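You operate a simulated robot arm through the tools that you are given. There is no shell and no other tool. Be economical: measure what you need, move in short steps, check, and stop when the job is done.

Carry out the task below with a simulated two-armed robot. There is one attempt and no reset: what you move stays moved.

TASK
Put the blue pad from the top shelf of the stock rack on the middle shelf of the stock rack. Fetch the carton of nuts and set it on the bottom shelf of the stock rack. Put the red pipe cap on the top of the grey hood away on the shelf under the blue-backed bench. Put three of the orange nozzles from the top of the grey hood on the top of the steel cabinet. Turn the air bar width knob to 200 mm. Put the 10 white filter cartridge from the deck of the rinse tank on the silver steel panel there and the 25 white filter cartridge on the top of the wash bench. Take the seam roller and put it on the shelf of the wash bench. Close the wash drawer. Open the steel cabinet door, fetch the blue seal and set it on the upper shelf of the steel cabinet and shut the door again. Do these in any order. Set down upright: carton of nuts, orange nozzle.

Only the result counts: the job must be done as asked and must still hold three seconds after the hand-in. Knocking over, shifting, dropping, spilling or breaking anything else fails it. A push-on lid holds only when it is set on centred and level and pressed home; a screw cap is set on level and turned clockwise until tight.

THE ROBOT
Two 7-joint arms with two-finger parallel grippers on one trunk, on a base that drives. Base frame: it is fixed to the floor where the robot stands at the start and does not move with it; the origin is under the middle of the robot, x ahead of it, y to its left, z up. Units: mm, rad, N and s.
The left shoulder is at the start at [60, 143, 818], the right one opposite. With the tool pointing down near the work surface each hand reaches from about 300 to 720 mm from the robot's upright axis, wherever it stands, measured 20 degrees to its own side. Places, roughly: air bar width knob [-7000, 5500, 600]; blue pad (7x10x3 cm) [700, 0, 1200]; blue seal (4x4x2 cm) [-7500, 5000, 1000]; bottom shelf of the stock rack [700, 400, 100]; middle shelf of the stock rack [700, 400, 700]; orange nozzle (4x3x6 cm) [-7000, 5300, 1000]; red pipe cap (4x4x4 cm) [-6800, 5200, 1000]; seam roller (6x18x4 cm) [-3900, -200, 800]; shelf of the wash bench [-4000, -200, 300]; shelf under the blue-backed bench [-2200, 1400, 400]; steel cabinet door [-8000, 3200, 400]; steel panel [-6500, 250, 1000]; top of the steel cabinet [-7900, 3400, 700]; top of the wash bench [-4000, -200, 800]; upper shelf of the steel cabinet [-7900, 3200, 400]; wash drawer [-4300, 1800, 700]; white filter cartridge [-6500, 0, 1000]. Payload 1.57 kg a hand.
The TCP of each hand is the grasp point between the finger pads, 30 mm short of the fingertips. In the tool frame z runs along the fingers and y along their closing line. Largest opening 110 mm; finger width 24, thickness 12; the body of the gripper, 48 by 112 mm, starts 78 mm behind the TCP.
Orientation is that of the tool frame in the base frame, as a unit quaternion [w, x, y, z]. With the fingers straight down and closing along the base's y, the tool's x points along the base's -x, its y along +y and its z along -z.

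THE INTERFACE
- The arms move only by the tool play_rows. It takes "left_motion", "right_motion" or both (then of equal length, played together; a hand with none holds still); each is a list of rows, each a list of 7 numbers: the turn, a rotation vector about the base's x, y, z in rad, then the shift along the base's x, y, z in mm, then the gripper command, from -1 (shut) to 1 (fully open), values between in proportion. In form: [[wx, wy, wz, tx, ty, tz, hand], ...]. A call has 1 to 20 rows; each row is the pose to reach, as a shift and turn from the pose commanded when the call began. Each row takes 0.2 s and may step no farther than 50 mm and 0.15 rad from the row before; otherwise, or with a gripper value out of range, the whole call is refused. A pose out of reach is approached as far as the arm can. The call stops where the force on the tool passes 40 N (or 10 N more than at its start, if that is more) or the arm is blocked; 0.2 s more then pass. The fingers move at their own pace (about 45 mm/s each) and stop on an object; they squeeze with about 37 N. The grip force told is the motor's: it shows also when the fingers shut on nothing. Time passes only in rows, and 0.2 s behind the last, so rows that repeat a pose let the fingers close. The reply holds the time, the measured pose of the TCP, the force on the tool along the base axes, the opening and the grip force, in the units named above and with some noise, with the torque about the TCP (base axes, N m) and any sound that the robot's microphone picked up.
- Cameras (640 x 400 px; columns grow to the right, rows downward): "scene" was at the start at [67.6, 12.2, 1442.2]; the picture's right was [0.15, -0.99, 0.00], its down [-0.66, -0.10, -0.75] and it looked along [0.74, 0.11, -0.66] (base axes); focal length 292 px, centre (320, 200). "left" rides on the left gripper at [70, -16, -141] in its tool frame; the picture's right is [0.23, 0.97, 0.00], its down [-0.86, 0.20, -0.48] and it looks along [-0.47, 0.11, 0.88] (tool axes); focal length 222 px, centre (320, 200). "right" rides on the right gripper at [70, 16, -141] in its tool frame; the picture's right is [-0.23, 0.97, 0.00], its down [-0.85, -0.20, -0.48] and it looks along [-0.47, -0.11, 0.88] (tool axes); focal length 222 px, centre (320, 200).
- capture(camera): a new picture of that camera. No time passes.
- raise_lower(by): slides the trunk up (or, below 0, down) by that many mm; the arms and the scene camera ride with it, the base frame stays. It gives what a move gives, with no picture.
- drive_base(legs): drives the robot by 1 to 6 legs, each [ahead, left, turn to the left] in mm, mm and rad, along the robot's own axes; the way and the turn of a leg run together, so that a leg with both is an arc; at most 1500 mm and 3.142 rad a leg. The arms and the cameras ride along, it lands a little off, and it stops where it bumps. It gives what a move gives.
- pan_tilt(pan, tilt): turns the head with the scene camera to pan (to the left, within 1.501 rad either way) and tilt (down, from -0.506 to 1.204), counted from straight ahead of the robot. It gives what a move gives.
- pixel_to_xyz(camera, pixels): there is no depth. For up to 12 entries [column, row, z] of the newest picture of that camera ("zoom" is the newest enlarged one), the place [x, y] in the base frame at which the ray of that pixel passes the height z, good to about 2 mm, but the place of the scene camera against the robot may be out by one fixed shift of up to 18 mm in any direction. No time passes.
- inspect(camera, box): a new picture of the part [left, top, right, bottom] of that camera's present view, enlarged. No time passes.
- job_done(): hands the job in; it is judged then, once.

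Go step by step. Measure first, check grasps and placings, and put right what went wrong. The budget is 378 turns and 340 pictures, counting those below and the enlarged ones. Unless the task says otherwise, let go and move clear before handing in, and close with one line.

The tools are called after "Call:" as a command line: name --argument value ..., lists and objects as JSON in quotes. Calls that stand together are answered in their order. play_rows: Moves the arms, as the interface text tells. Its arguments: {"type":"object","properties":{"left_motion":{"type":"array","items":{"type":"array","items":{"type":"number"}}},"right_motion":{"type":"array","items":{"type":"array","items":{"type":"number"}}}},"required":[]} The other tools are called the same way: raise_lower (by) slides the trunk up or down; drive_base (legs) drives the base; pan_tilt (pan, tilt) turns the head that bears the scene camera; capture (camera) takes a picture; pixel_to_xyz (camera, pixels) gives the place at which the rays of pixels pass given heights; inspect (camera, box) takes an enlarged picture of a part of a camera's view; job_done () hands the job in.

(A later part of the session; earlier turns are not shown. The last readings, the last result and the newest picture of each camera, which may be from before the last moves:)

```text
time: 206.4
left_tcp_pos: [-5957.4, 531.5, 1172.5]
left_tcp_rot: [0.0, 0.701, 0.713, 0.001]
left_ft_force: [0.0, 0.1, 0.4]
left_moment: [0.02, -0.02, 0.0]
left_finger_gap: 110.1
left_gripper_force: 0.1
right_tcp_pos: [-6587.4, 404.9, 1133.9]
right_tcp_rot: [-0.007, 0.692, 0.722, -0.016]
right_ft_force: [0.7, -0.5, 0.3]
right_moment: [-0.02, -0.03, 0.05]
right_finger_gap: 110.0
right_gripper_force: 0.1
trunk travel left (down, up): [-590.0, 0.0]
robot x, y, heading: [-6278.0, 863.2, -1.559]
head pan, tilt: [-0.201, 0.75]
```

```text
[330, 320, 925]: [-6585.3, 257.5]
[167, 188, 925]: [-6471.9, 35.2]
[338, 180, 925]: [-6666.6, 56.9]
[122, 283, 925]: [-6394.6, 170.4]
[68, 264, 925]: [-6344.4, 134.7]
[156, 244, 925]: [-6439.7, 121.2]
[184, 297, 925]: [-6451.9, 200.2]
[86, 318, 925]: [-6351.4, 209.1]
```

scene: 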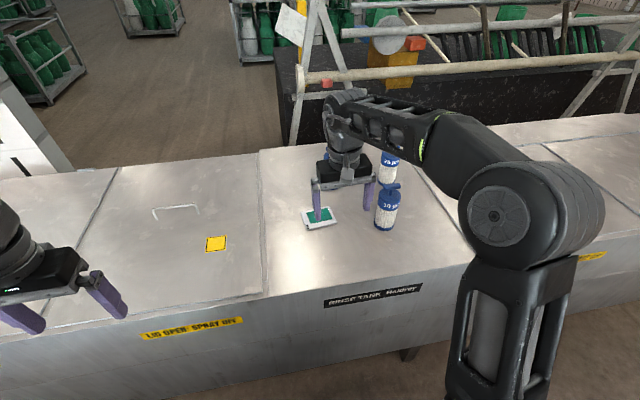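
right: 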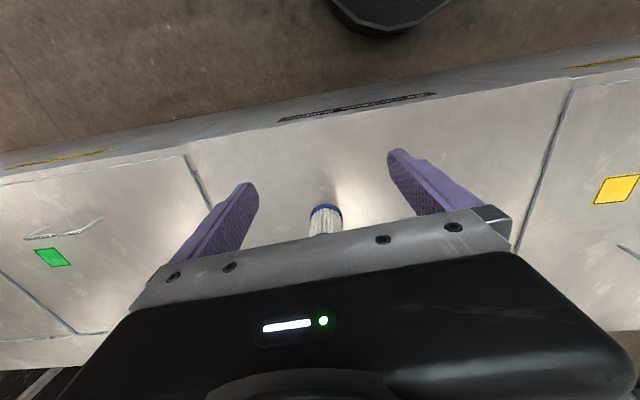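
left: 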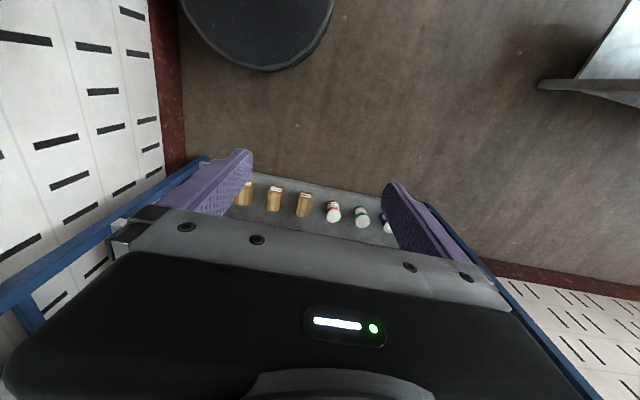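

Call:
pixel_to_xyz --camera "zoom" --pixels '[[335, 178, 1080], [335, 178, 1100], [335, 178, 1120], [330, 210, 1060], [330, 210, 1040], [330, 210, 1080]]'

Call:
inspect --camera "right" --box '[260, 150, 400, 250]'

```text
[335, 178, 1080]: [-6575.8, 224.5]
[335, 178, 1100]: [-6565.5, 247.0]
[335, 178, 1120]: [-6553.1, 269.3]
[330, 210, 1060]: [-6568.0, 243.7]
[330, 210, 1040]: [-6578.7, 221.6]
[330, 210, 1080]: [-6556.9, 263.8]
```

```text
4.00 times, centred on (330, 200) of right
```

zoom: 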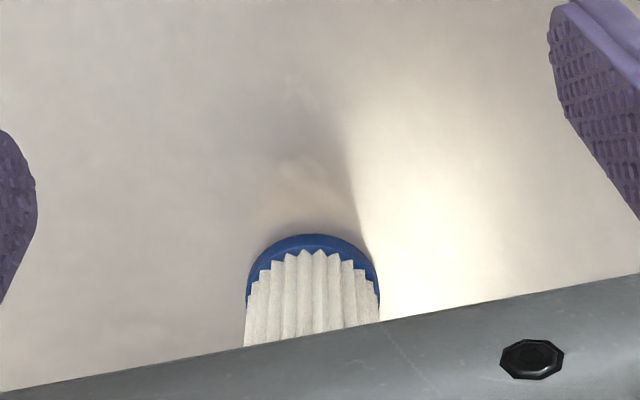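

Cartridge: centre ≈(-6605,233), T-top ≈1083. Descend in front of it to z≈1040, then slide forward around the cap.

Call:
play_rows --right_motion '[[0, 0, 0, -10, 0, -40, 1], [0, 0, 0, -18, 0, -75, 1], [0, 0, 0, -18, 0, -94, 1], [0, 0, 0, -18, -40, -94, 1], [0, 0, 0, -18, -70, -94, 1], [0, 0, 0, -18, -100, -94, 1]]'

Call:
capture --camera "right"

Call:
inspect --camera "scene" --box '[280, 130, 480, 255]'

```text
time: 207.8
left_tcp_pos: [-5956.4, 531.0, 1171.6]
left_tcp_rot: [-0.001, 0.702, 0.712, 0.0]
left_ft_force: [0.4, 0.4, 0.1]
left_moment: [0.03, 0.0, 0.01]
left_finger_gap: 109.8
left_gripper_force: 0.0
right_tcp_pos: [-6606.1, 305.5, 1039.5]
right_tcp_rot: [-0.008, 0.691, 0.722, -0.015]
right_ft_force: [0.5, 0.0, -0.6]
right_moment: [0.02, -0.02, 0.02]
right_finger_gap: 109.9
right_gripper_force: 0.0
trunk travel left (down, up): [-590.0, 0.0]
robot x, y, heading: [-6278.8, 861.3, -1.562]
head pan, tilt: [-0.201, 0.75]
```

```text
221 pictures are left
```

right: 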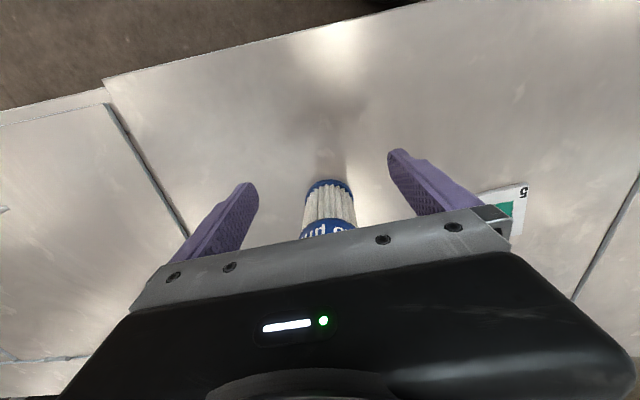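

```text
3.20 times, centred on (380, 192) of scene
```

zoom: 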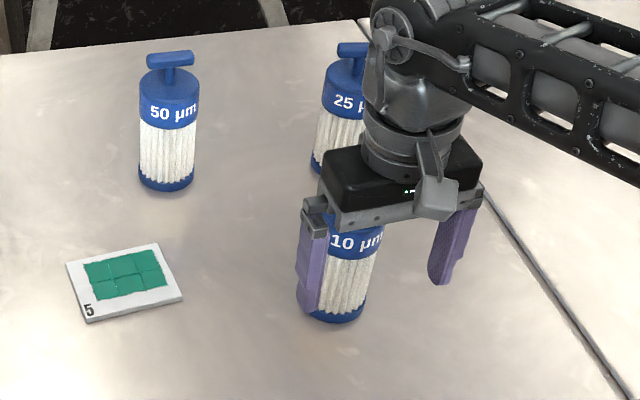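

Call:
pixel_to_xyz --camera "right" --pixels '[[304, 195, 925], [352, 189, 925], [327, 179, 925], [301, 236, 1020], [357, 230, 1020]]'

```text
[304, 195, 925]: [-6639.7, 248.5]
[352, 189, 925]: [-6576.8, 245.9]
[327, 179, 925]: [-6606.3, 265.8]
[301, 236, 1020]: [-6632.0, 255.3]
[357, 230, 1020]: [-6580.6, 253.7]
```

Aligned. Slide forward 70 and close.

Call:
play_rows --right_motion '[[0, 0, 0, -1, -30, 0, 1], [0, 0, 0, -1, -55, 0, 1], [0, 0, 0, -1, -71, 0, 1], [0, 0, 0, -1, -71, 0, -1], [0, 0, 0, -1, -71, 0, -1], [0, 0, 0, -1, -71, 0, -1], [0, 0, 0, -1, -71, 0, -1], [0, 0, 0, -1, -71, 0, -1]]'

Call:
play_rows --right_motion '[[0, 0, 0, 0, 0, 15, -1], [0, 0, 0, 0, 0, 30, -1], [0, 0, 0, 0, 0, 40, -1]]'

Call:
capture --camera "scene"

Call:
capture --camera "right"

```text
time: 209.6
left_tcp_pos: [-5957.0, 531.9, 1172.2]
left_tcp_rot: [-0.001, 0.702, 0.713, 0.001]
left_ft_force: [-0.1, 0.1, -0.5]
left_moment: [-0.03, -0.04, 0.02]
left_finger_gap: 110.0
left_gripper_force: 0.0
right_tcp_pos: [-6600.2, 242.5, 1036.5]
right_tcp_rot: [-0.005, 0.692, 0.722, -0.018]
right_ft_force: [1.5, -0.1, 0.7]
right_moment: [0.03, -0.17, 0.0]
right_finger_gap: 63.4
right_gripper_force: 34.3
right hand out of reach, approached as far as the arm can: row 3, 4, 5, 6, 7, 8
trunk travel left (down, up): [-590.0, 0.0]
robot x, y, heading: [-6280.2, 866.0, -1.55]
head pan, tilt: [-0.201, 0.75]
```

```text
time: 210.4
left_tcp_pos: [-5956.4, 531.7, 1171.8]
left_tcp_rot: [-0.001, 0.702, 0.713, 0.001]
left_ft_force: [1.1, 0.2, -0.1]
left_moment: [0.0, 0.01, 0.02]
left_finger_gap: 110.0
left_gripper_force: 0.1
right_tcp_pos: [-6592.8, 255.8, 1060.5]
right_tcp_rot: [-0.006, 0.692, 0.721, -0.017]
right_ft_force: [-0.2, 0.1, -2.0]
right_moment: [0.01, 0.01, 0.04]
right_finger_gap: 62.9
right_gripper_force: 37.2
right hand out of reach, approached as far as the arm can: row 1, 2, 3
trunk travel left (down, up): [-590.0, 0.0]
robot x, y, heading: [-6277.0, 863.1, -1.56]
head pan, tilt: [-0.201, 0.75]
```

```text
219 pictures are left
```

scene: 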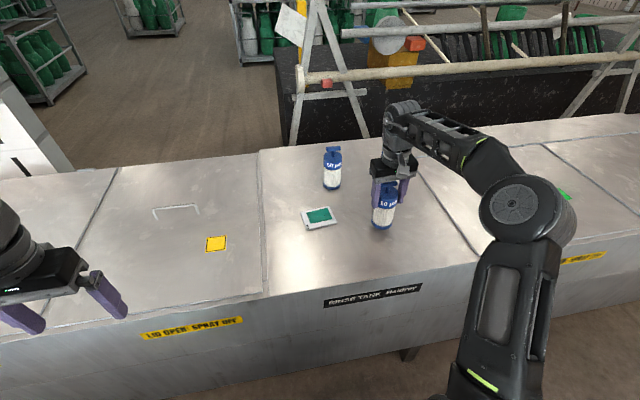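

```text
218 pictures are left
```

right: 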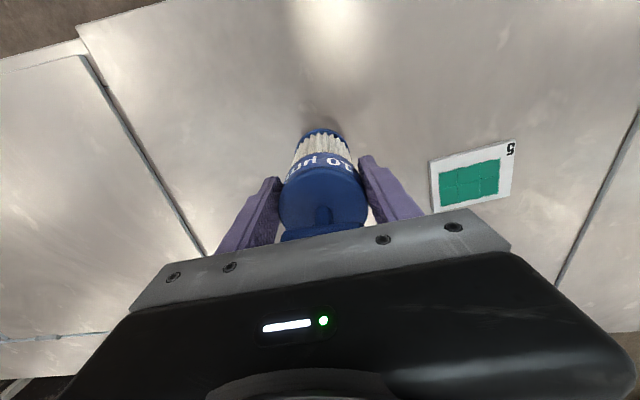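

Held and lifted. The plate is well visible in the hand camera; get its corners.

Call:
pixel_to_xyz --camera "right" --pixels '[[430, 161, 925], [517, 140, 925], [511, 198, 925], [433, 213, 925], [430, 161, 935], [517, 140, 935], [440, 188, 925], [500, 173, 925]]'

Call:
inspect --camera "right" --box '[400, 120, 540, 225]'

```text
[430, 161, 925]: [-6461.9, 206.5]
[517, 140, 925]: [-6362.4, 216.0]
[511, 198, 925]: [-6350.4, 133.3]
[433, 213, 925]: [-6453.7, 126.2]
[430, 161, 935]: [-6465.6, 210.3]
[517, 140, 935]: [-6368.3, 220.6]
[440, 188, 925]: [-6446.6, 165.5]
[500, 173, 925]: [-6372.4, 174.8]
```

```text
3.81 times, centred on (470, 172) of right
```

zoom: 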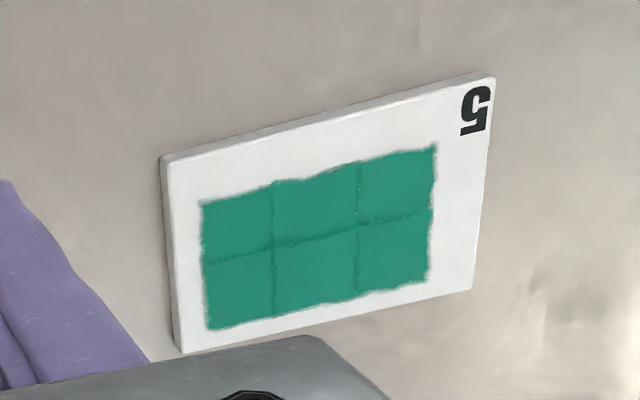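

Plate centre ≈(-6407,170). Swing the cartridge toward it, back a bit, then drive ahead 100 mm for reach.

Call:
play_rows --right_motion '[[0, 0, 0, 30, 30, 10, -1], [0, 0, 0, 70, 50, 20, -1], [0, 0, 0, 110, 65, 25, -1], [0, 0, 0, 150, 65, 25, -1], [0, 0, 0, 186, 60, 25, -1]]'

Call:
drive_base --legs '[[100, 0, 0]]'

Call:
capture --camera "right"

```text
time: 211.6
left_tcp_pos: [-5955.6, 532.1, 1172.7]
left_tcp_rot: [-0.002, 0.701, 0.713, 0.0]
left_ft_force: [0.1, -1.0, 0.7]
left_moment: [0.02, 0.03, 0.02]
left_finger_gap: 110.1
left_gripper_force: 0.1
right_tcp_pos: [-6401.0, 314.6, 1084.8]
right_tcp_rot: [-0.007, 0.692, 0.722, -0.015]
right_ft_force: [0.9, 0.1, -2.2]
right_moment: [0.02, 0.01, -0.03]
right_finger_gap: 63.0
right_gripper_force: 37.1
trunk travel left (down, up): [-590.0, 0.0]
robot x, y, heading: [-6276.7, 861.7, -1.553]
head pan, tilt: [-0.201, 0.75]
```

```text
time: 212.8
left_tcp_pos: [-5954.0, 431.6, 1171.7]
left_tcp_rot: [-0.001, 0.702, 0.712, 0.001]
left_ft_force: [0.0, -1.4, 0.4]
left_moment: [0.02, -0.01, -0.01]
left_finger_gap: 110.0
left_gripper_force: 0.1
right_tcp_pos: [-6400.4, 212.3, 1082.8]
right_tcp_rot: [-0.009, 0.691, 0.723, -0.014]
right_ft_force: [0.3, -0.3, -2.0]
right_moment: [0.03, 0.0, 0.04]
right_finger_gap: 62.9
right_gripper_force: 37.2
trunk travel left (down, up): [-590.0, 0.0]
robot x, y, heading: [-6273.6, 759.7, -1.557]
head pan, tilt: [-0.201, 0.75]
```

```text
216 pictures are left
```

right: 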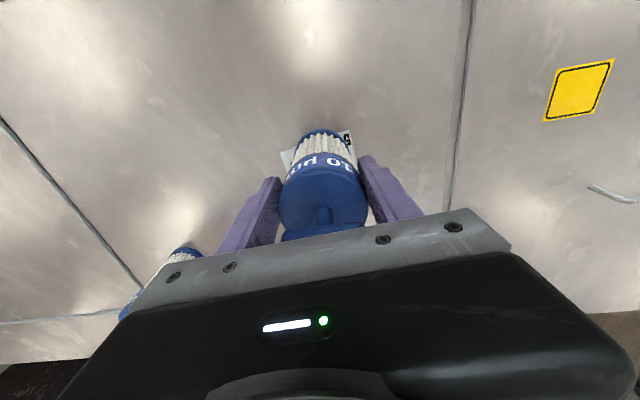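

Call:
play_rows --right_motion '[[0, 0, 0, -7, -20, -5, -1], [0, 0, 0, -7, -35, -15, -1], [0, 0, 0, -7, -35, -28, -1]]'

Call:
capture --camera "scene"

Call:
inspect --camera "right" --box '[240, 100, 400, 200]'

Call:
inspect --camera "scene" --box '[280, 140, 460, 290]'

```text
time: 213.6
left_tcp_pos: [-5955.6, 431.7, 1172.7]
left_tcp_rot: [0.0, 0.702, 0.712, 0.0]
left_ft_force: [-0.7, 0.6, -0.3]
left_moment: [-0.02, -0.01, 0.0]
left_finger_gap: 110.2
left_gripper_force: 0.0
right_tcp_pos: [-6407.0, 178.2, 1056.2]
right_tcp_rot: [-0.008, 0.691, 0.723, -0.014]
right_ft_force: [0.0, -0.2, -1.7]
right_moment: [0.03, 0.01, -0.01]
right_finger_gap: 63.0
right_gripper_force: 37.2
trunk travel left (down, up): [-590.0, 0.0]
robot x, y, heading: [-6275.7, 763.1, -1.555]
head pan, tilt: [-0.201, 0.75]
```

```text
215 pictures are left
```

scene: 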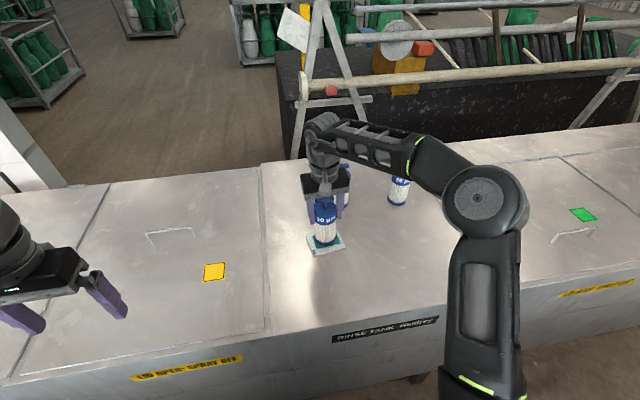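

```text
4.00 times, centred on (320, 150) of right
```

zoom: 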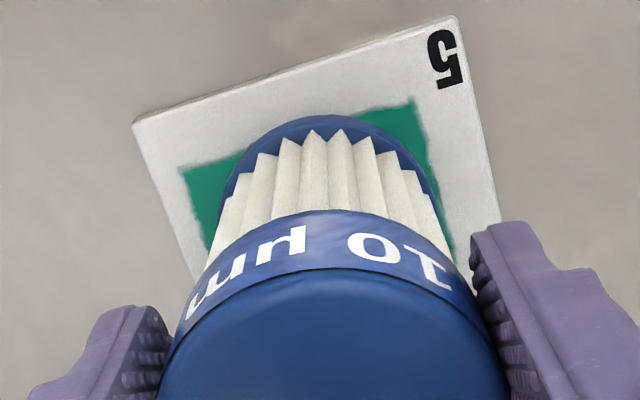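

```text
2.67 times, centred on (370, 215) of scene
```

zoom: 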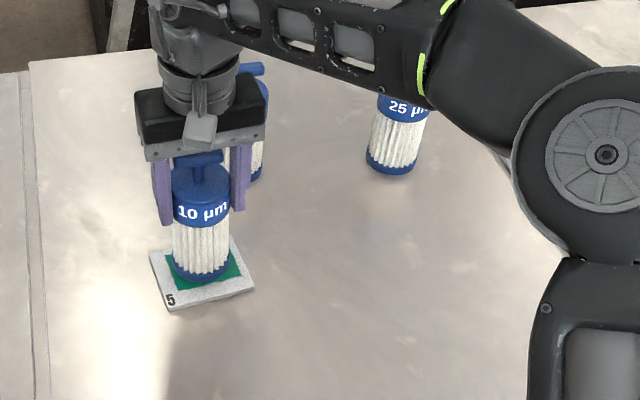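

Well over the plate. Nudge +3 in y and lower to contact.

Call:
play_rows --right_motion '[[0, 0, 0, 0, 3, -4, -1], [0, 0, 0, 0, 3, -8, -1], [0, 0, 0, 0, 3, -11, -1], [0, 0, 0, 0, 3, -13, -1]]'

```text
time: 214.6
left_tcp_pos: [-5955.3, 432.9, 1172.3]
left_tcp_rot: [-0.002, 0.702, 0.712, 0.0]
left_ft_force: [0.8, 0.8, 0.2]
left_moment: [0.03, -0.01, -0.02]
left_finger_gap: 109.8
left_gripper_force: 0.1
right_tcp_pos: [-6406.8, 181.6, 1045.0]
right_tcp_rot: [-0.005, 0.69, 0.723, -0.016]
right_ft_force: [-1.2, -0.6, 2.2]
right_moment: [-0.06, -0.06, -0.02]
right_finger_gap: 62.9
right_gripper_force: 36.8
trunk travel left (down, up): [-590.0, 0.0]
robot x, y, heading: [-6281.0, 762.7, -1.554]
head pan, tilt: [-0.201, 0.75]
```

Contact. Release and slide back.

Call:
play_rows --right_motion '[[0, 0, 0, 0, 0, 0, 0.6], [0, 0, 0, 0, 0, 0, 0.8], [0, 0, 0, 0, 0, 0, 0.8], [0, 0, 0, 0, 0, 0, 0.8], [0, 0, 0, 0, 30, 0, 0.8], [0, 0, 0, 0, 70, 0, 0.8], [0, 0, 0, 0, 110, 5, 1], [0, 0, 0, 0, 130, 40, 1], [0, 0, 0, 0, 140, 70, 1]]'

Call:
capture --camera "scene"

Call:
inspect --camera "scene" --box '[280, 140, 460, 290]'

```text
time: 216.6
left_tcp_pos: [-5955.2, 432.3, 1171.4]
left_tcp_rot: [-0.001, 0.702, 0.713, 0.0]
left_ft_force: [0.8, -0.1, -0.4]
left_moment: [0.02, -0.01, -0.02]
left_finger_gap: 110.1
left_gripper_force: 0.0
right_tcp_pos: [-6406.2, 322.5, 1114.5]
right_tcp_rot: [-0.008, 0.691, 0.723, -0.015]
right_ft_force: [-0.5, -0.2, 0.1]
right_moment: [-0.04, 0.02, 0.01]
right_finger_gap: 109.8
right_gripper_force: 0.1
trunk travel left (down, up): [-590.0, 0.0]
robot x, y, heading: [-6276.3, 764.4, -1.555]
head pan, tilt: [-0.201, 0.75]
```

```text
212 pictures are left
```

scene: 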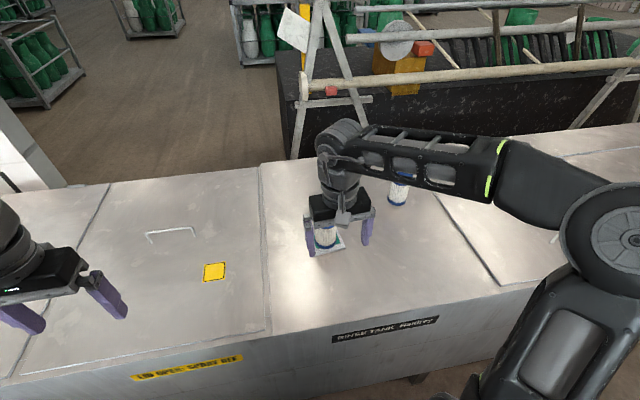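

```text
2.67 times, centred on (370, 215) of scene
```

zoom: 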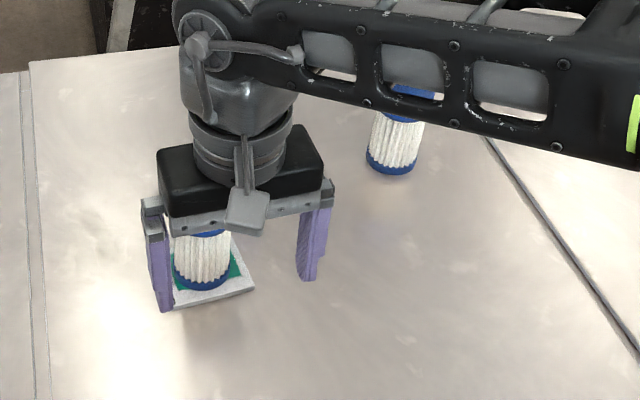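

10 µm is standing on the panel. For the 25 µm, drive right and pitch the hand forward for reach.

Call:
drive_base --legs '[[-60, 0, 0], [0, -265, 0]]'

Call:
play_rows --right_motion '[[-0.12, 0, 0, 0, 10, 0, 1], [-0.24, 0, 0, 0, 10, -5, 1], [-0.36, 0, 0, 0, 10, -10, 1], [-0.48, 0, 0, 0, 10, -15, 1], [-0.6, 0, 0, 0, 10, -20, 1]]'

Call:
capture --camera "scene"

Call:
capture --camera "right"

```text
time: 219.1
left_tcp_pos: [-6220.4, 488.1, 1172.1]
left_tcp_rot: [0.0, 0.699, 0.715, 0.001]
left_ft_force: [-0.4, 0.2, -0.9]
left_moment: [-0.01, -0.04, 0.02]
left_finger_gap: 109.9
left_gripper_force: 0.0
right_tcp_pos: [-6672.3, 374.7, 1114.5]
right_tcp_rot: [-0.007, 0.689, 0.724, -0.015]
right_ft_force: [0.4, -0.2, -0.1]
right_moment: [0.0, -0.06, -0.03]
right_finger_gap: 110.0
right_gripper_force: 0.0
trunk travel left (down, up): [-590.0, 0.0]
robot x, y, heading: [-6542.7, 815.6, -1.549]
head pan, tilt: [-0.201, 0.75]
```

```text
time: 220.2
left_tcp_pos: [-6219.9, 488.3, 1172.6]
left_tcp_rot: [-0.001, 0.7, 0.715, -0.001]
left_ft_force: [0.6, 0.4, 0.2]
left_moment: [-0.06, 0.01, -0.02]
left_finger_gap: 110.1
left_gripper_force: 0.0
right_tcp_pos: [-6672.1, 386.7, 1093.3]
right_tcp_rot: [0.198, 0.66, 0.687, -0.229]
right_ft_force: [0.7, -0.1, -1.1]
right_moment: [0.01, 0.06, 0.0]
right_finger_gap: 109.7
right_gripper_force: 0.1
trunk travel left (down, up): [-590.0, 0.0]
robot x, y, heading: [-6538.0, 815.4, -1.552]
head pan, tilt: [-0.201, 0.75]
```

```text
210 pictures are left
```

scene: 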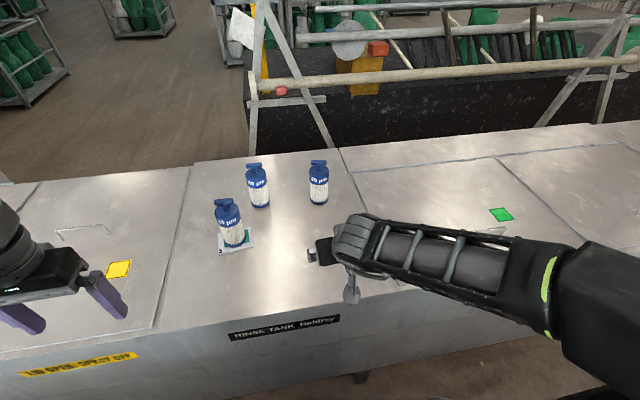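

```text
209 pictures are left
```

right: 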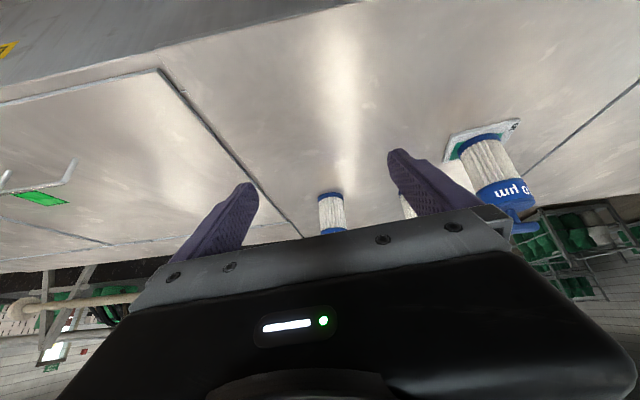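

10 µm stands well on the plate. Measure the 25 µm base in the hand camera.

Call:
pixel_to_xyz --camera "right" --pixels '[[318, 198, 925], [343, 194, 925], [330, 191, 925], [320, 233, 1020], [346, 230, 1020]]'

Call:
inspect --camera "scene" --box '[180, 140, 360, 260]'

```text
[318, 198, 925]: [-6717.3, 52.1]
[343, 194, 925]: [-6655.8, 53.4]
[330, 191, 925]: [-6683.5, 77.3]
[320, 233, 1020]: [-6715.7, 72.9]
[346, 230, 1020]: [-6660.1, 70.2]
```

```text
3.33 times, centred on (270, 200) of scene
```

zoom: 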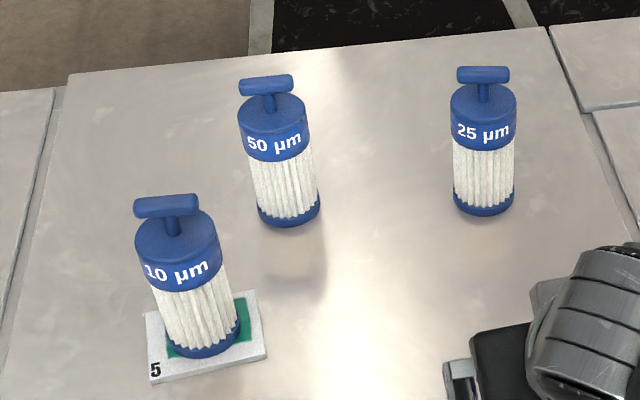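

Call:
play_rows --right_motion '[[0, 0, 0, -7, 0, -25, 1], [0, 0, 0, -12, 0, -53, 1]]'

Call:
drive_base --legs '[[85, 0, 0]]'

Call:
play_rows --right_motion '[[0, 0, 0, 0, -40, 0, 1], [0, 0, 0, 0, -80, 0, 1], [0, 0, 0, 0, -120, 0, 1], [0, 0, 0, 0, -155, 0, 1], [0, 0, 0, 0, -185, 0, 1]]'

Call:
capture --camera "right"

```text
time: 220.8
left_tcp_pos: [-6220.6, 487.6, 1172.7]
left_tcp_rot: [-0.001, 0.699, 0.715, 0.0]
left_ft_force: [-0.1, 0.9, 1.0]
left_moment: [-0.01, -0.03, -0.03]
left_finger_gap: 110.1
left_gripper_force: 0.1
right_tcp_pos: [-6684.2, 385.2, 1038.5]
right_tcp_rot: [0.195, 0.66, 0.689, -0.227]
right_ft_force: [-0.4, 0.0, 0.0]
right_moment: [-0.01, 0.03, -0.01]
right_finger_gap: 109.8
right_gripper_force: 0.1
trunk travel left (down, up): [-590.0, 0.0]
robot x, y, heading: [-6539.3, 813.4, -1.55]
head pan, tilt: [-0.201, 0.75]
```

```text
time: 221.9
left_tcp_pos: [-6218.2, 402.3, 1172.5]
left_tcp_rot: [-0.002, 0.699, 0.715, 0.0]
left_ft_force: [0.9, 0.2, -0.2]
left_moment: [0.07, -0.02, 0.01]
left_finger_gap: 110.0
left_gripper_force: 0.0
right_tcp_pos: [-6681.9, 299.5, 1037.6]
right_tcp_rot: [0.196, 0.66, 0.689, -0.227]
right_ft_force: [-0.8, -0.2, -0.6]
right_moment: [0.0, -0.01, 0.04]
right_finger_gap: 109.9
right_gripper_force: 0.0
trunk travel left (down, up): [-590.0, 0.0]
robot x, y, heading: [-6539.1, 728.2, -1.55]
head pan, tilt: [-0.201, 0.75]
```

```text
time: 223.1
left_tcp_pos: [-6217.4, 403.4, 1171.5]
left_tcp_rot: [-0.001, 0.699, 0.715, -0.001]
left_ft_force: [0.0, 0.3, -0.3]
left_moment: [0.03, -0.05, 0.01]
left_finger_gap: 110.0
left_gripper_force: 0.1
right_tcp_pos: [-6681.6, 114.4, 1034.4]
right_tcp_rot: [0.196, 0.661, 0.688, -0.227]
right_ft_force: [0.5, 0.7, 0.6]
right_moment: [0.03, -0.03, 0.0]
right_finger_gap: 110.2
right_gripper_force: 0.0
trunk travel left (down, up): [-590.0, 0.0]
robot x, y, heading: [-6544.1, 731.7, -1.55]
head pan, tilt: [-0.201, 0.75]
```

```text
207 pictures are left
```

right: 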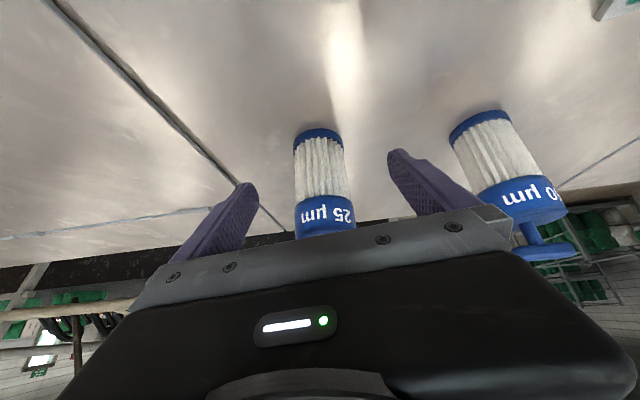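

Aligned. Advance the last ~66 mm and close.

Call:
play_rows --right_motion '[[0, 0, 0, -2, -30, 3, 1], [0, 0, 0, -3, -55, 4, 1], [0, 0, 0, -3, -66, 4, 1], [0, 0, 0, -3, -66, 4, -1], [0, 0, 0, -3, -66, 4, -1], [0, 0, 0, -3, -66, 4, -1], [0, 0, 0, -3, -66, 4, -1], [0, 0, 0, -3, -66, 4, -1]]'

Call:
play_rows --right_motion '[[0, 0, 0, 0, 0, 15, -1], [0, 0, 0, 0, 0, 30, -1], [0, 0, 0, 0, 20, 40, -1]]'

Call:
capture --camera "right"

```text
time: 224.9
left_tcp_pos: [-6217.6, 404.4, 1172.8]
left_tcp_rot: [-0.002, 0.699, 0.715, 0.0]
left_ft_force: [-0.1, -0.2, -0.6]
left_moment: [0.03, 0.03, 0.01]
left_finger_gap: 110.0
left_gripper_force: 0.0
right_tcp_pos: [-6683.9, 51.9, 1038.8]
right_tcp_rot: [0.196, 0.66, 0.688, -0.228]
right_ft_force: [0.2, 0.1, 1.3]
right_moment: [-0.09, -0.08, 0.0]
right_finger_gap: 62.9
right_gripper_force: 34.2
trunk travel left (down, up): [-590.0, 0.0]
robot x, y, heading: [-6542.5, 730.3, -1.551]
head pan, tilt: [-0.201, 0.75]
```

```text
time: 225.7
left_tcp_pos: [-6217.6, 404.6, 1172.8]
left_tcp_rot: [-0.001, 0.699, 0.715, -0.001]
left_ft_force: [1.0, 0.5, 0.0]
left_moment: [-0.05, 0.01, -0.01]
left_finger_gap: 110.3
left_gripper_force: 0.0
right_tcp_pos: [-6684.8, 71.7, 1082.4]
right_tcp_rot: [0.196, 0.66, 0.689, -0.228]
right_ft_force: [0.1, 0.4, -1.6]
right_moment: [0.04, 0.01, -0.02]
right_finger_gap: 62.4
right_gripper_force: 37.2
trunk travel left (down, up): [-590.0, 0.0]
robot x, y, heading: [-6540.1, 729.4, -1.549]
head pan, tilt: [-0.201, 0.75]
```

```text
206 pictures are left
```

right: 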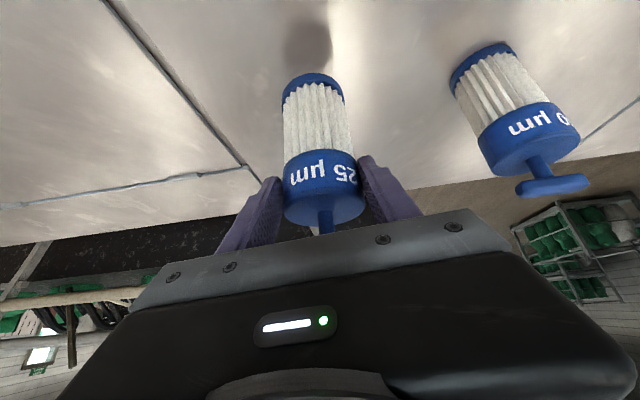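

Held (25 µm). Retract it over the deck, then back off and strafe toward the wash bench.

Call:
play_rows --right_motion '[[0, 0, 0, 0, 45, 5, -1], [0, 0, 0, 0, 90, 10, -1], [0, 0, 0, 0, 135, 10, -1], [0, 0, 0, 0, 180, 10, -1], [0, 0, 0, 0, 220, 10, -1]]'

Call:
drive_base --legs '[[-230, 0, 0], [0, 1200, -0.02], [0, 1000, 0]]'

Call:
pan_tilt --pan -0.1 --tilt 0.75

Call:
capture --camera "scene"

```text
time: 226.9
left_tcp_pos: [-6217.3, 404.5, 1173.1]
left_tcp_rot: [0.0, 0.7, 0.714, -0.001]
left_ft_force: [-0.5, 0.7, 1.1]
left_moment: [-0.03, 0.01, -0.02]
left_finger_gap: 110.0
left_gripper_force: 0.0
right_tcp_pos: [-6683.4, 294.8, 1090.5]
right_tcp_rot: [0.196, 0.66, 0.688, -0.228]
right_ft_force: [0.4, 0.6, -1.3]
right_moment: [0.02, -0.05, 0.03]
right_finger_gap: 62.1
right_gripper_force: 36.7
trunk travel left (down, up): [-590.0, 0.0]
robot x, y, heading: [-6542.2, 732.3, -1.549]
head pan, tilt: [-0.201, 0.75]
```

```text
time: 239.1
left_tcp_pos: [-4031.0, 604.6, 1173.0]
left_tcp_rot: [-0.002, 0.708, 0.706, 0.0]
left_ft_force: [0.5, 0.7, -0.1]
left_moment: [-0.01, 0.05, 0.01]
left_finger_gap: 109.7
left_gripper_force: 0.0
right_tcp_pos: [-4500.0, 507.6, 1090.6]
right_tcp_rot: [0.193, 0.669, 0.679, -0.23]
right_ft_force: [1.2, 0.9, -1.7]
right_moment: [0.03, -0.02, -0.01]
right_finger_gap: 61.9
right_gripper_force: 36.8
trunk travel left (down, up): [-590.0, 0.0]
robot x, y, heading: [-4345.8, 943.4, -1.577]
head pan, tilt: [-0.201, 0.75]
```

```text
time: 239.8
left_tcp_pos: [-4033.2, 604.4, 1172.4]
left_tcp_rot: [0.0, 0.709, 0.705, 0.0]
left_ft_force: [-0.7, 0.6, 0.0]
left_moment: [0.03, 0.0, 0.02]
left_finger_gap: 109.7
left_gripper_force: 0.1
right_tcp_pos: [-4501.6, 507.6, 1090.6]
right_tcp_rot: [0.193, 0.67, 0.679, -0.23]
right_ft_force: [0.6, 0.6, -1.7]
right_moment: [0.03, -0.01, 0.01]
right_finger_gap: 61.4
right_gripper_force: 36.9
trunk travel left (down, up): [-590.0, 0.0]
robot x, y, heading: [-4348.0, 941.0, -1.579]
head pan, tilt: [-0.099, 0.75]
```

```text
205 pictures are left
```

scene: 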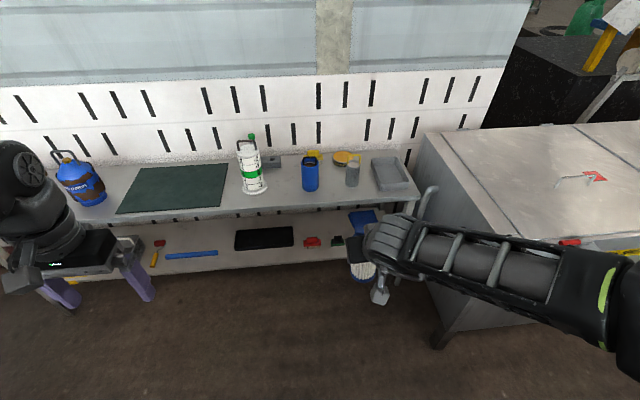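

Call:
inspect --camera "scene" --box '[200, 120, 440, 270]'

Call:
pixel_to_xyz --camera "zoom" --pixels '[[182, 190, 751], [115, 195, 751], [275, 185, 751], [318, 185, 751], [200, 215, 751], [230, 218, 751], [385, 178, 751], [470, 180, 751], [40, 222, 751], [230, 130, 751]]'

```text
2.67 times, centred on (320, 195) of scene
```

zoom: 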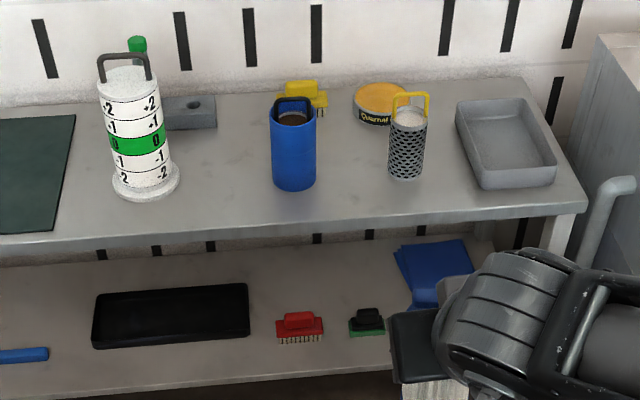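

```text
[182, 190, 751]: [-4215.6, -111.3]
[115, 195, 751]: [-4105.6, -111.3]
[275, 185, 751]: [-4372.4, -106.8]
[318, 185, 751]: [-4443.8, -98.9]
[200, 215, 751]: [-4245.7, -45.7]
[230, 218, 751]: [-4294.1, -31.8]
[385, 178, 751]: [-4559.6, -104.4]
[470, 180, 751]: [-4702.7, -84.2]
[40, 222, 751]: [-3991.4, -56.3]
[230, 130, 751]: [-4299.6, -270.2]
```

Gap between gauge and blue cup centred at x≈-4308. Align, lower trunk 190, drive in.

Call:
drive_base --legs '[[0, 193, 0.008]]'

Call:
raise_lower --by -180

Call:
drive_base --legs '[[350, 0, 0]]'

Call:
capture --camera "right"

Call:
capture --camera "scene"

```text
time: 241.3
left_tcp_pos: [-3837.4, 607.1, 1172.7]
left_tcp_rot: [-0.001, 0.706, 0.708, 0.0]
left_ft_force: [0.6, -0.8, -0.3]
left_moment: [0.0, 0.04, 0.0]
left_finger_gap: 109.8
left_gripper_force: 0.1
right_tcp_pos: [-4304.9, 506.4, 1089.8]
right_tcp_rot: [0.193, 0.667, 0.682, -0.23]
right_ft_force: [0.7, -0.4, -2.1]
right_moment: [0.06, 0.03, -0.01]
right_finger_gap: 61.6
right_gripper_force: 36.9
trunk travel left (down, up): [-590.0, 0.0]
robot x, y, heading: [-4155.0, 942.7, -1.568]
head pan, tilt: [-0.099, 0.75]
```

```text
time: 243.3
left_tcp_pos: [-3838.2, 606.7, 992.6]
left_tcp_rot: [-0.001, 0.706, 0.708, 0.0]
left_ft_force: [1.0, 0.1, -0.4]
left_moment: [0.01, -0.01, -0.01]
left_finger_gap: 110.0
left_gripper_force: 0.0
right_tcp_pos: [-4307.5, 505.5, 910.5]
right_tcp_rot: [0.194, 0.667, 0.682, -0.23]
right_ft_force: [-0.3, -1.0, -1.5]
right_moment: [0.04, 0.01, 0.01]
right_finger_gap: 61.5
right_gripper_force: 36.8
trunk travel left (down, up): [-410.0, 180.0]
robot x, y, heading: [-4153.9, 943.9, -1.571]
head pan, tilt: [-0.099, 0.75]
```

```text
time: 245.6
left_tcp_pos: [-3831.8, 272.9, 991.9]
left_tcp_rot: [-0.001, 0.702, 0.712, 0.0]
left_ft_force: [-0.7, 0.8, 0.1]
left_moment: [0.01, 0.01, 0.04]
left_finger_gap: 110.0
left_gripper_force: 0.1
right_tcp_pos: [-4300.3, 166.3, 911.5]
right_tcp_rot: [0.195, 0.664, 0.685, -0.229]
right_ft_force: [0.0, -0.4, -2.4]
right_moment: [0.06, 0.0, 0.01]
right_finger_gap: 61.4
right_gripper_force: 37.2
trunk travel left (down, up): [-410.0, 180.0]
robot x, y, heading: [-4151.7, 603.0, -1.559]
head pan, tilt: [-0.099, 0.75]
```

```text
203 pictures are left
```

right: 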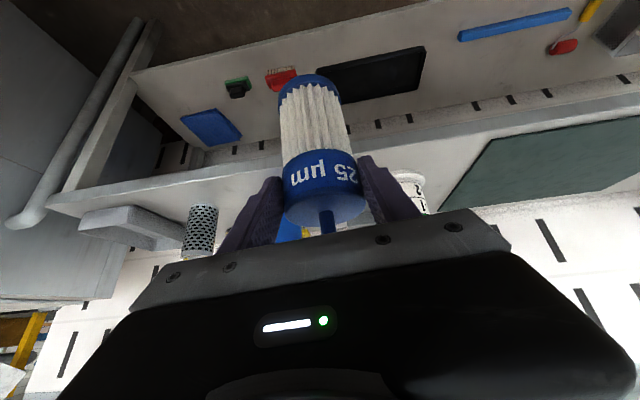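

```text
202 pictures are left
```

scene: 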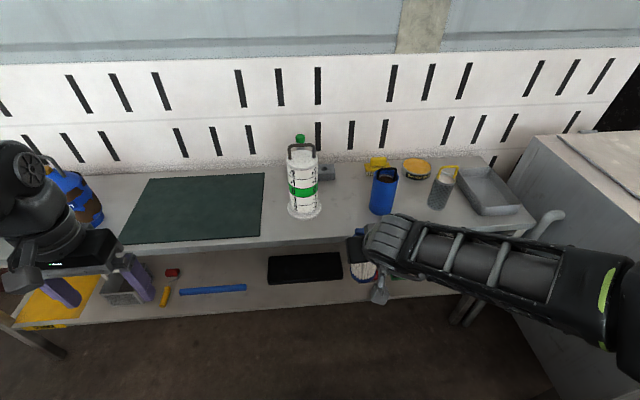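

Call:
pixel_to_xyz --camera "scene" --pixels '[[323, 211, 751], [288, 211, 751], [370, 209, 751], [397, 209, 751], [345, 241, 751]]'

Call:
play_rows --right_motion '[[0, 0, 0, -2, -40, 0, -1], [0, 0, 0, -4, -80, 0, -1], [0, 0, 0, -6, -120, 0, -1], [0, 0, 0, -8, -155, 0, -1]]'

Call:
capture --camera "right"

Call:
capture --camera "scene"

```text
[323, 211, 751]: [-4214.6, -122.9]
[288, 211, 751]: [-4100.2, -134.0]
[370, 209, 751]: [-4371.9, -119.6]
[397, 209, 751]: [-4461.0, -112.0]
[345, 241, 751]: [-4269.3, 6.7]
```

```text
time: 246.6
left_tcp_pos: [-3832.2, 272.3, 993.1]
left_tcp_rot: [-0.001, 0.702, 0.712, 0.0]
left_ft_force: [0.9, -0.5, 0.4]
left_moment: [0.02, -0.03, -0.02]
left_finger_gap: 110.0
left_gripper_force: 0.1
right_tcp_pos: [-4309.9, 11.0, 907.7]
right_tcp_rot: [0.195, 0.664, 0.685, -0.228]
right_ft_force: [-0.6, -0.8, -1.4]
right_moment: [0.04, 0.0, -0.01]
right_finger_gap: 62.0
right_gripper_force: 37.1
trunk travel left (down, up): [-410.0, 180.0]
robot x, y, heading: [-4151.8, 608.0, -1.558]
head pan, tilt: [-0.099, 0.75]
```

```text
201 pictures are left
```

right: 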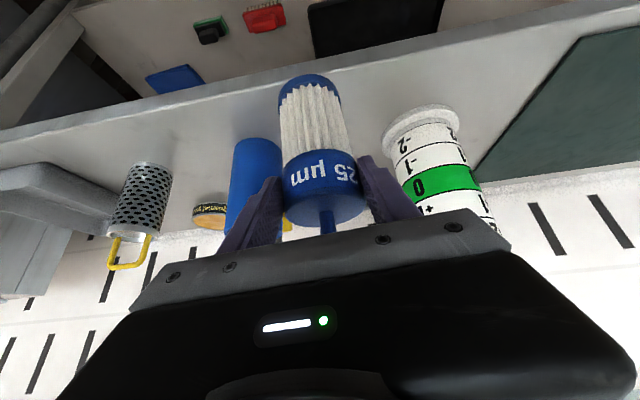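

```text
200 pictures are left
```

scene: 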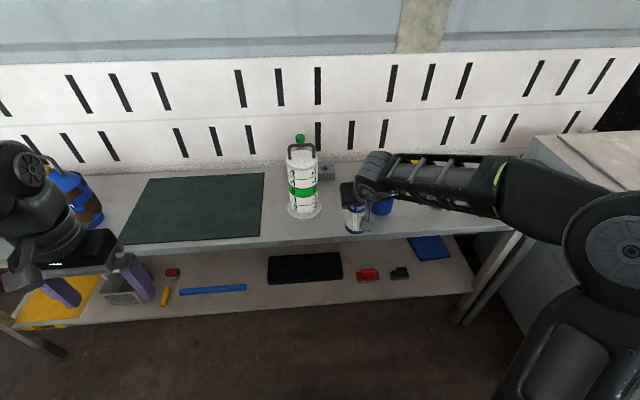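

Place it at the front part: TCP y≈-48; then lower.

Call:
play_rows --right_motion '[[0, 0, 0, 0, -30, 0, -1], [0, 0, 0, 0, -60, -5, -1], [0, 0, 0, 0, -60, -20, -1], [0, 0, 0, 0, -60, -28, -1]]'

Call:
capture --camera "right"

Call:
inspect --camera "scene" --box '[270, 150, 462, 270]'

```text
time: 247.6
left_tcp_pos: [-3831.6, 273.1, 992.8]
left_tcp_rot: [-0.001, 0.703, 0.712, 0.0]
left_ft_force: [0.3, -0.3, 0.3]
left_moment: [0.0, 0.02, 0.0]
left_finger_gap: 109.9
left_gripper_force: 0.0
right_tcp_pos: [-4308.0, -50.6, 881.8]
right_tcp_rot: [0.196, 0.663, 0.686, -0.228]
right_ft_force: [0.9, 0.6, -2.0]
right_moment: [0.05, 0.05, -0.01]
right_finger_gap: 61.7
right_gripper_force: 36.8
trunk travel left (down, up): [-410.0, 180.0]
robot x, y, heading: [-4156.2, 603.6, -1.561]
head pan, tilt: [-0.099, 0.75]
```

```text
199 pictures are left
```

right: 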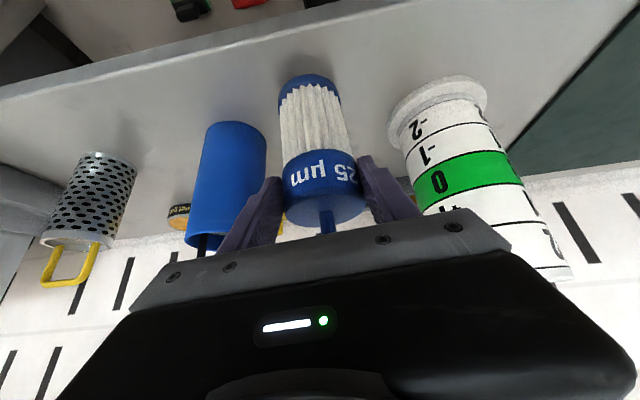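

```text
3.33 times, centred on (366, 210) of scene
```

zoom: 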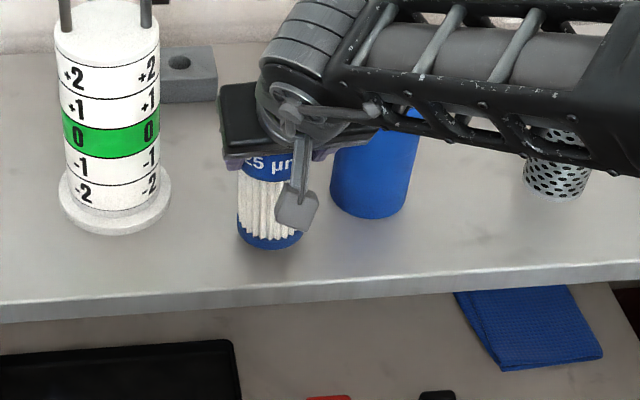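

Call:
play_rows --right_motion '[[0, 0, 0, 0, 0, -4, -1], [0, 0, 0, 0, 0, -8, -1], [0, 0, 0, 0, 0, -11, -1], [0, 0, 0, 0, 0, -13, -1]]'

```text
time: 248.6
left_tcp_pos: [-3832.3, 272.9, 992.2]
left_tcp_rot: [-0.001, 0.702, 0.712, 0.0]
left_ft_force: [0.8, 0.7, 0.6]
left_moment: [-0.02, 0.0, -0.01]
left_finger_gap: 110.2
left_gripper_force: 0.0
right_tcp_pos: [-4307.8, -48.2, 871.5]
right_tcp_rot: [0.196, 0.663, 0.685, -0.229]
right_ft_force: [0.0, 0.2, 0.2]
right_moment: [0.0, -0.05, 0.03]
right_finger_gap: 61.7
right_gripper_force: 36.8
trunk travel left (down, up): [-410.0, 180.0]
robot x, y, heading: [-4152.7, 607.9, -1.559]
head pan, tilt: [-0.099, 0.75]
```

Contact reached. Press 2 mm, open to ~82 mm, and retreat along back-up direction.

Call:
play_rows --right_motion '[[0, 0, 0, 0, 0, -1, -1], [0, 0, 0, 0, 0, -1, 0.45], [0, 0, 0, 0, 0, -1, 0.45], [0, 0, 0, 0, 0, -1, 0.45], [0, 0, 0, 0, 30, 0, 0.45], [0, 0, 0, 0, 70, 5, 0.45], [0, 0, 0, 0, 110, 20, 0.45], [0, 0, 0, 0, 150, 40, 0.45], [0, 0, 0, 0, 190, 60, 0.45]]'

Call:
capture --camera "right"

Call:
inspect --camera "scene" --box '[270, 150, 462, 270]'

```text
time: 250.6
left_tcp_pos: [-3831.3, 274.2, 991.6]
left_tcp_rot: [0.0, 0.702, 0.712, -0.001]
left_ft_force: [0.0, 0.1, -0.5]
left_moment: [-0.02, -0.01, 0.03]
left_finger_gap: 110.0
left_gripper_force: 0.1
right_tcp_pos: [-4308.9, 143.4, 930.6]
right_tcp_rot: [0.197, 0.662, 0.686, -0.229]
right_ft_force: [0.6, 0.6, -0.2]
right_moment: [-0.01, 0.01, 0.02]
right_finger_gap: 79.7
right_gripper_force: 0.0
trunk travel left (down, up): [-410.0, 180.0]
robot x, y, heading: [-4157.1, 604.8, -1.557]
head pan, tilt: [-0.099, 0.75]
```

```text
197 pictures are left
```

right: 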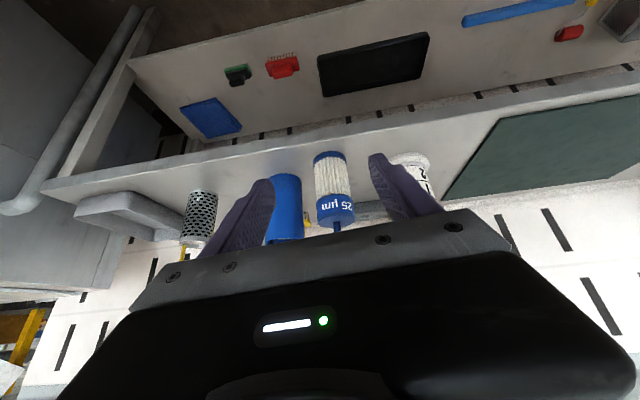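

```text
3.33 times, centred on (366, 210) of scene
```

zoom: 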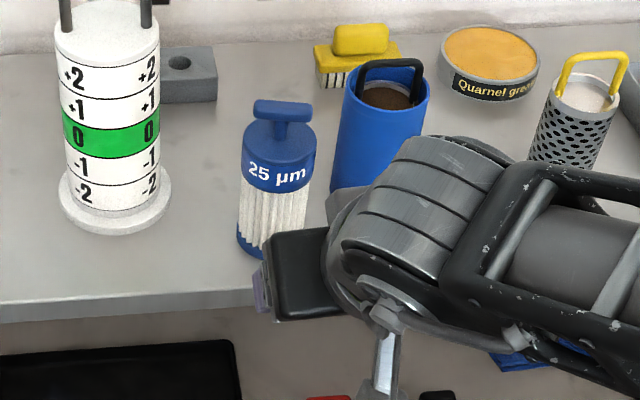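

25 µm stands on the bench. Fold the right arm and travel west past the tank.

Call:
play_rows --right_motion '[[0.12, 0, 0, 0, 20, -10, 0.5], [0.24, 0, 0, 0, 35, -20, 0.5], [0.36, 0, 0, 0, 50, -30, 0.5], [0.48, 0, 0, 0, 60, -40, 0.5], [0.6, 0, 0, 0, 70, -50, 0.5]]'

Call:
drive_base --legs '[[-340, 0, 0], [0, 0, -1.585], [1450, 0, 0], [1450, 0, 0]]'

Call:
pan_tilt --pan -0.7 --tilt 0.3

Call:
capture --camera "scene"

Call:
pan_tilt --pan 0.1 --tilt 0.3

Call:
capture --camera "scene"

```text
time: 251.8
left_tcp_pos: [-3831.3, 272.5, 992.4]
left_tcp_rot: [-0.001, 0.702, 0.712, 0.0]
left_ft_force: [0.0, -0.9, 0.1]
left_moment: [0.04, 0.02, -0.03]
left_finger_gap: 110.3
left_gripper_force: 0.0
right_tcp_pos: [-4307.7, 210.2, 878.7]
right_tcp_rot: [-0.011, 0.691, 0.722, -0.015]
right_ft_force: [-0.8, -0.7, -0.6]
right_moment: [-0.01, -0.01, -0.02]
right_finger_gap: 82.5
right_gripper_force: 0.0
trunk travel left (down, up): [-410.0, 180.0]
robot x, y, heading: [-4151.9, 605.6, -1.557]
head pan, tilt: [-0.099, 0.75]
```

```text
time: 271.4
left_tcp_pos: [-7354.3, 387.7, 991.5]
left_tcp_rot: [0.0, 0.999, 0.044, 0.002]
left_ft_force: [-0.5, 0.8, -0.2]
left_moment: [-0.05, 0.0, 0.0]
left_finger_gap: 110.1
left_gripper_force: 0.0
right_tcp_pos: [-7450.8, 857.3, 877.3]
right_tcp_rot: [-0.018, 0.998, 0.058, -0.005]
right_ft_force: [0.3, -1.0, -1.0]
right_moment: [0.02, -0.03, 0.01]
right_finger_gap: 82.7
right_gripper_force: 0.1
trunk travel left (down, up): [-410.0, 180.0]
robot x, y, heading: [-7045.1, 729.8, -3.055]
head pan, tilt: [-0.099, 0.75]
```

```text
time: 272.4
left_tcp_pos: [-7355.6, 386.6, 991.8]
left_tcp_rot: [-0.001, 0.999, 0.043, 0.001]
left_ft_force: [-0.3, 0.2, 0.9]
left_moment: [-0.05, -0.02, -0.03]
left_finger_gap: 110.2
left_gripper_force: 0.1
right_tcp_pos: [-7450.4, 857.3, 878.7]
right_tcp_rot: [-0.018, 0.998, 0.058, -0.006]
right_ft_force: [0.5, 0.0, -0.1]
right_moment: [-0.02, 0.03, 0.01]
right_finger_gap: 82.4
right_gripper_force: 0.0
trunk travel left (down, up): [-410.0, 180.0]
robot x, y, heading: [-7047.7, 727.3, -3.058]
head pan, tilt: [-0.7, 0.3]
```

```text
195 pictures are left
```

scene: 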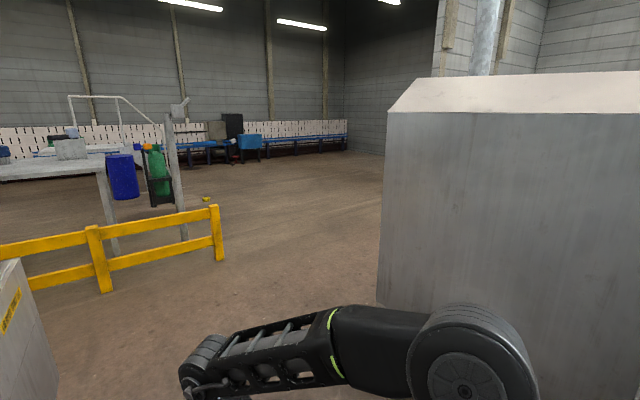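

```text
time: 273.5
left_tcp_pos: [-7354.0, 386.3, 993.6]
left_tcp_rot: [0.0, 0.999, 0.044, 0.0]
left_ft_force: [0.2, 0.5, -0.3]
left_moment: [-0.02, 0.0, -0.01]
left_finger_gap: 109.9
left_gripper_force: 0.3
right_tcp_pos: [-7451.6, 857.1, 879.4]
right_tcp_rot: [-0.018, 0.998, 0.058, -0.005]
right_ft_force: [-0.3, -0.8, 0.3]
right_moment: [-0.01, 0.02, 0.02]
right_finger_gap: 82.4
right_gripper_force: 0.1
trunk travel left (down, up): [-410.0, 180.0]
robot x, y, heading: [-7046.6, 730.9, -3.051]
head pan, tilt: [0.099, 0.3]
```

```text
194 pictures are left
```

scene: 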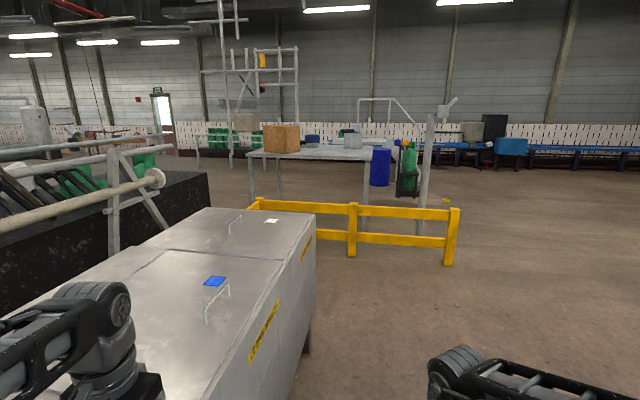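

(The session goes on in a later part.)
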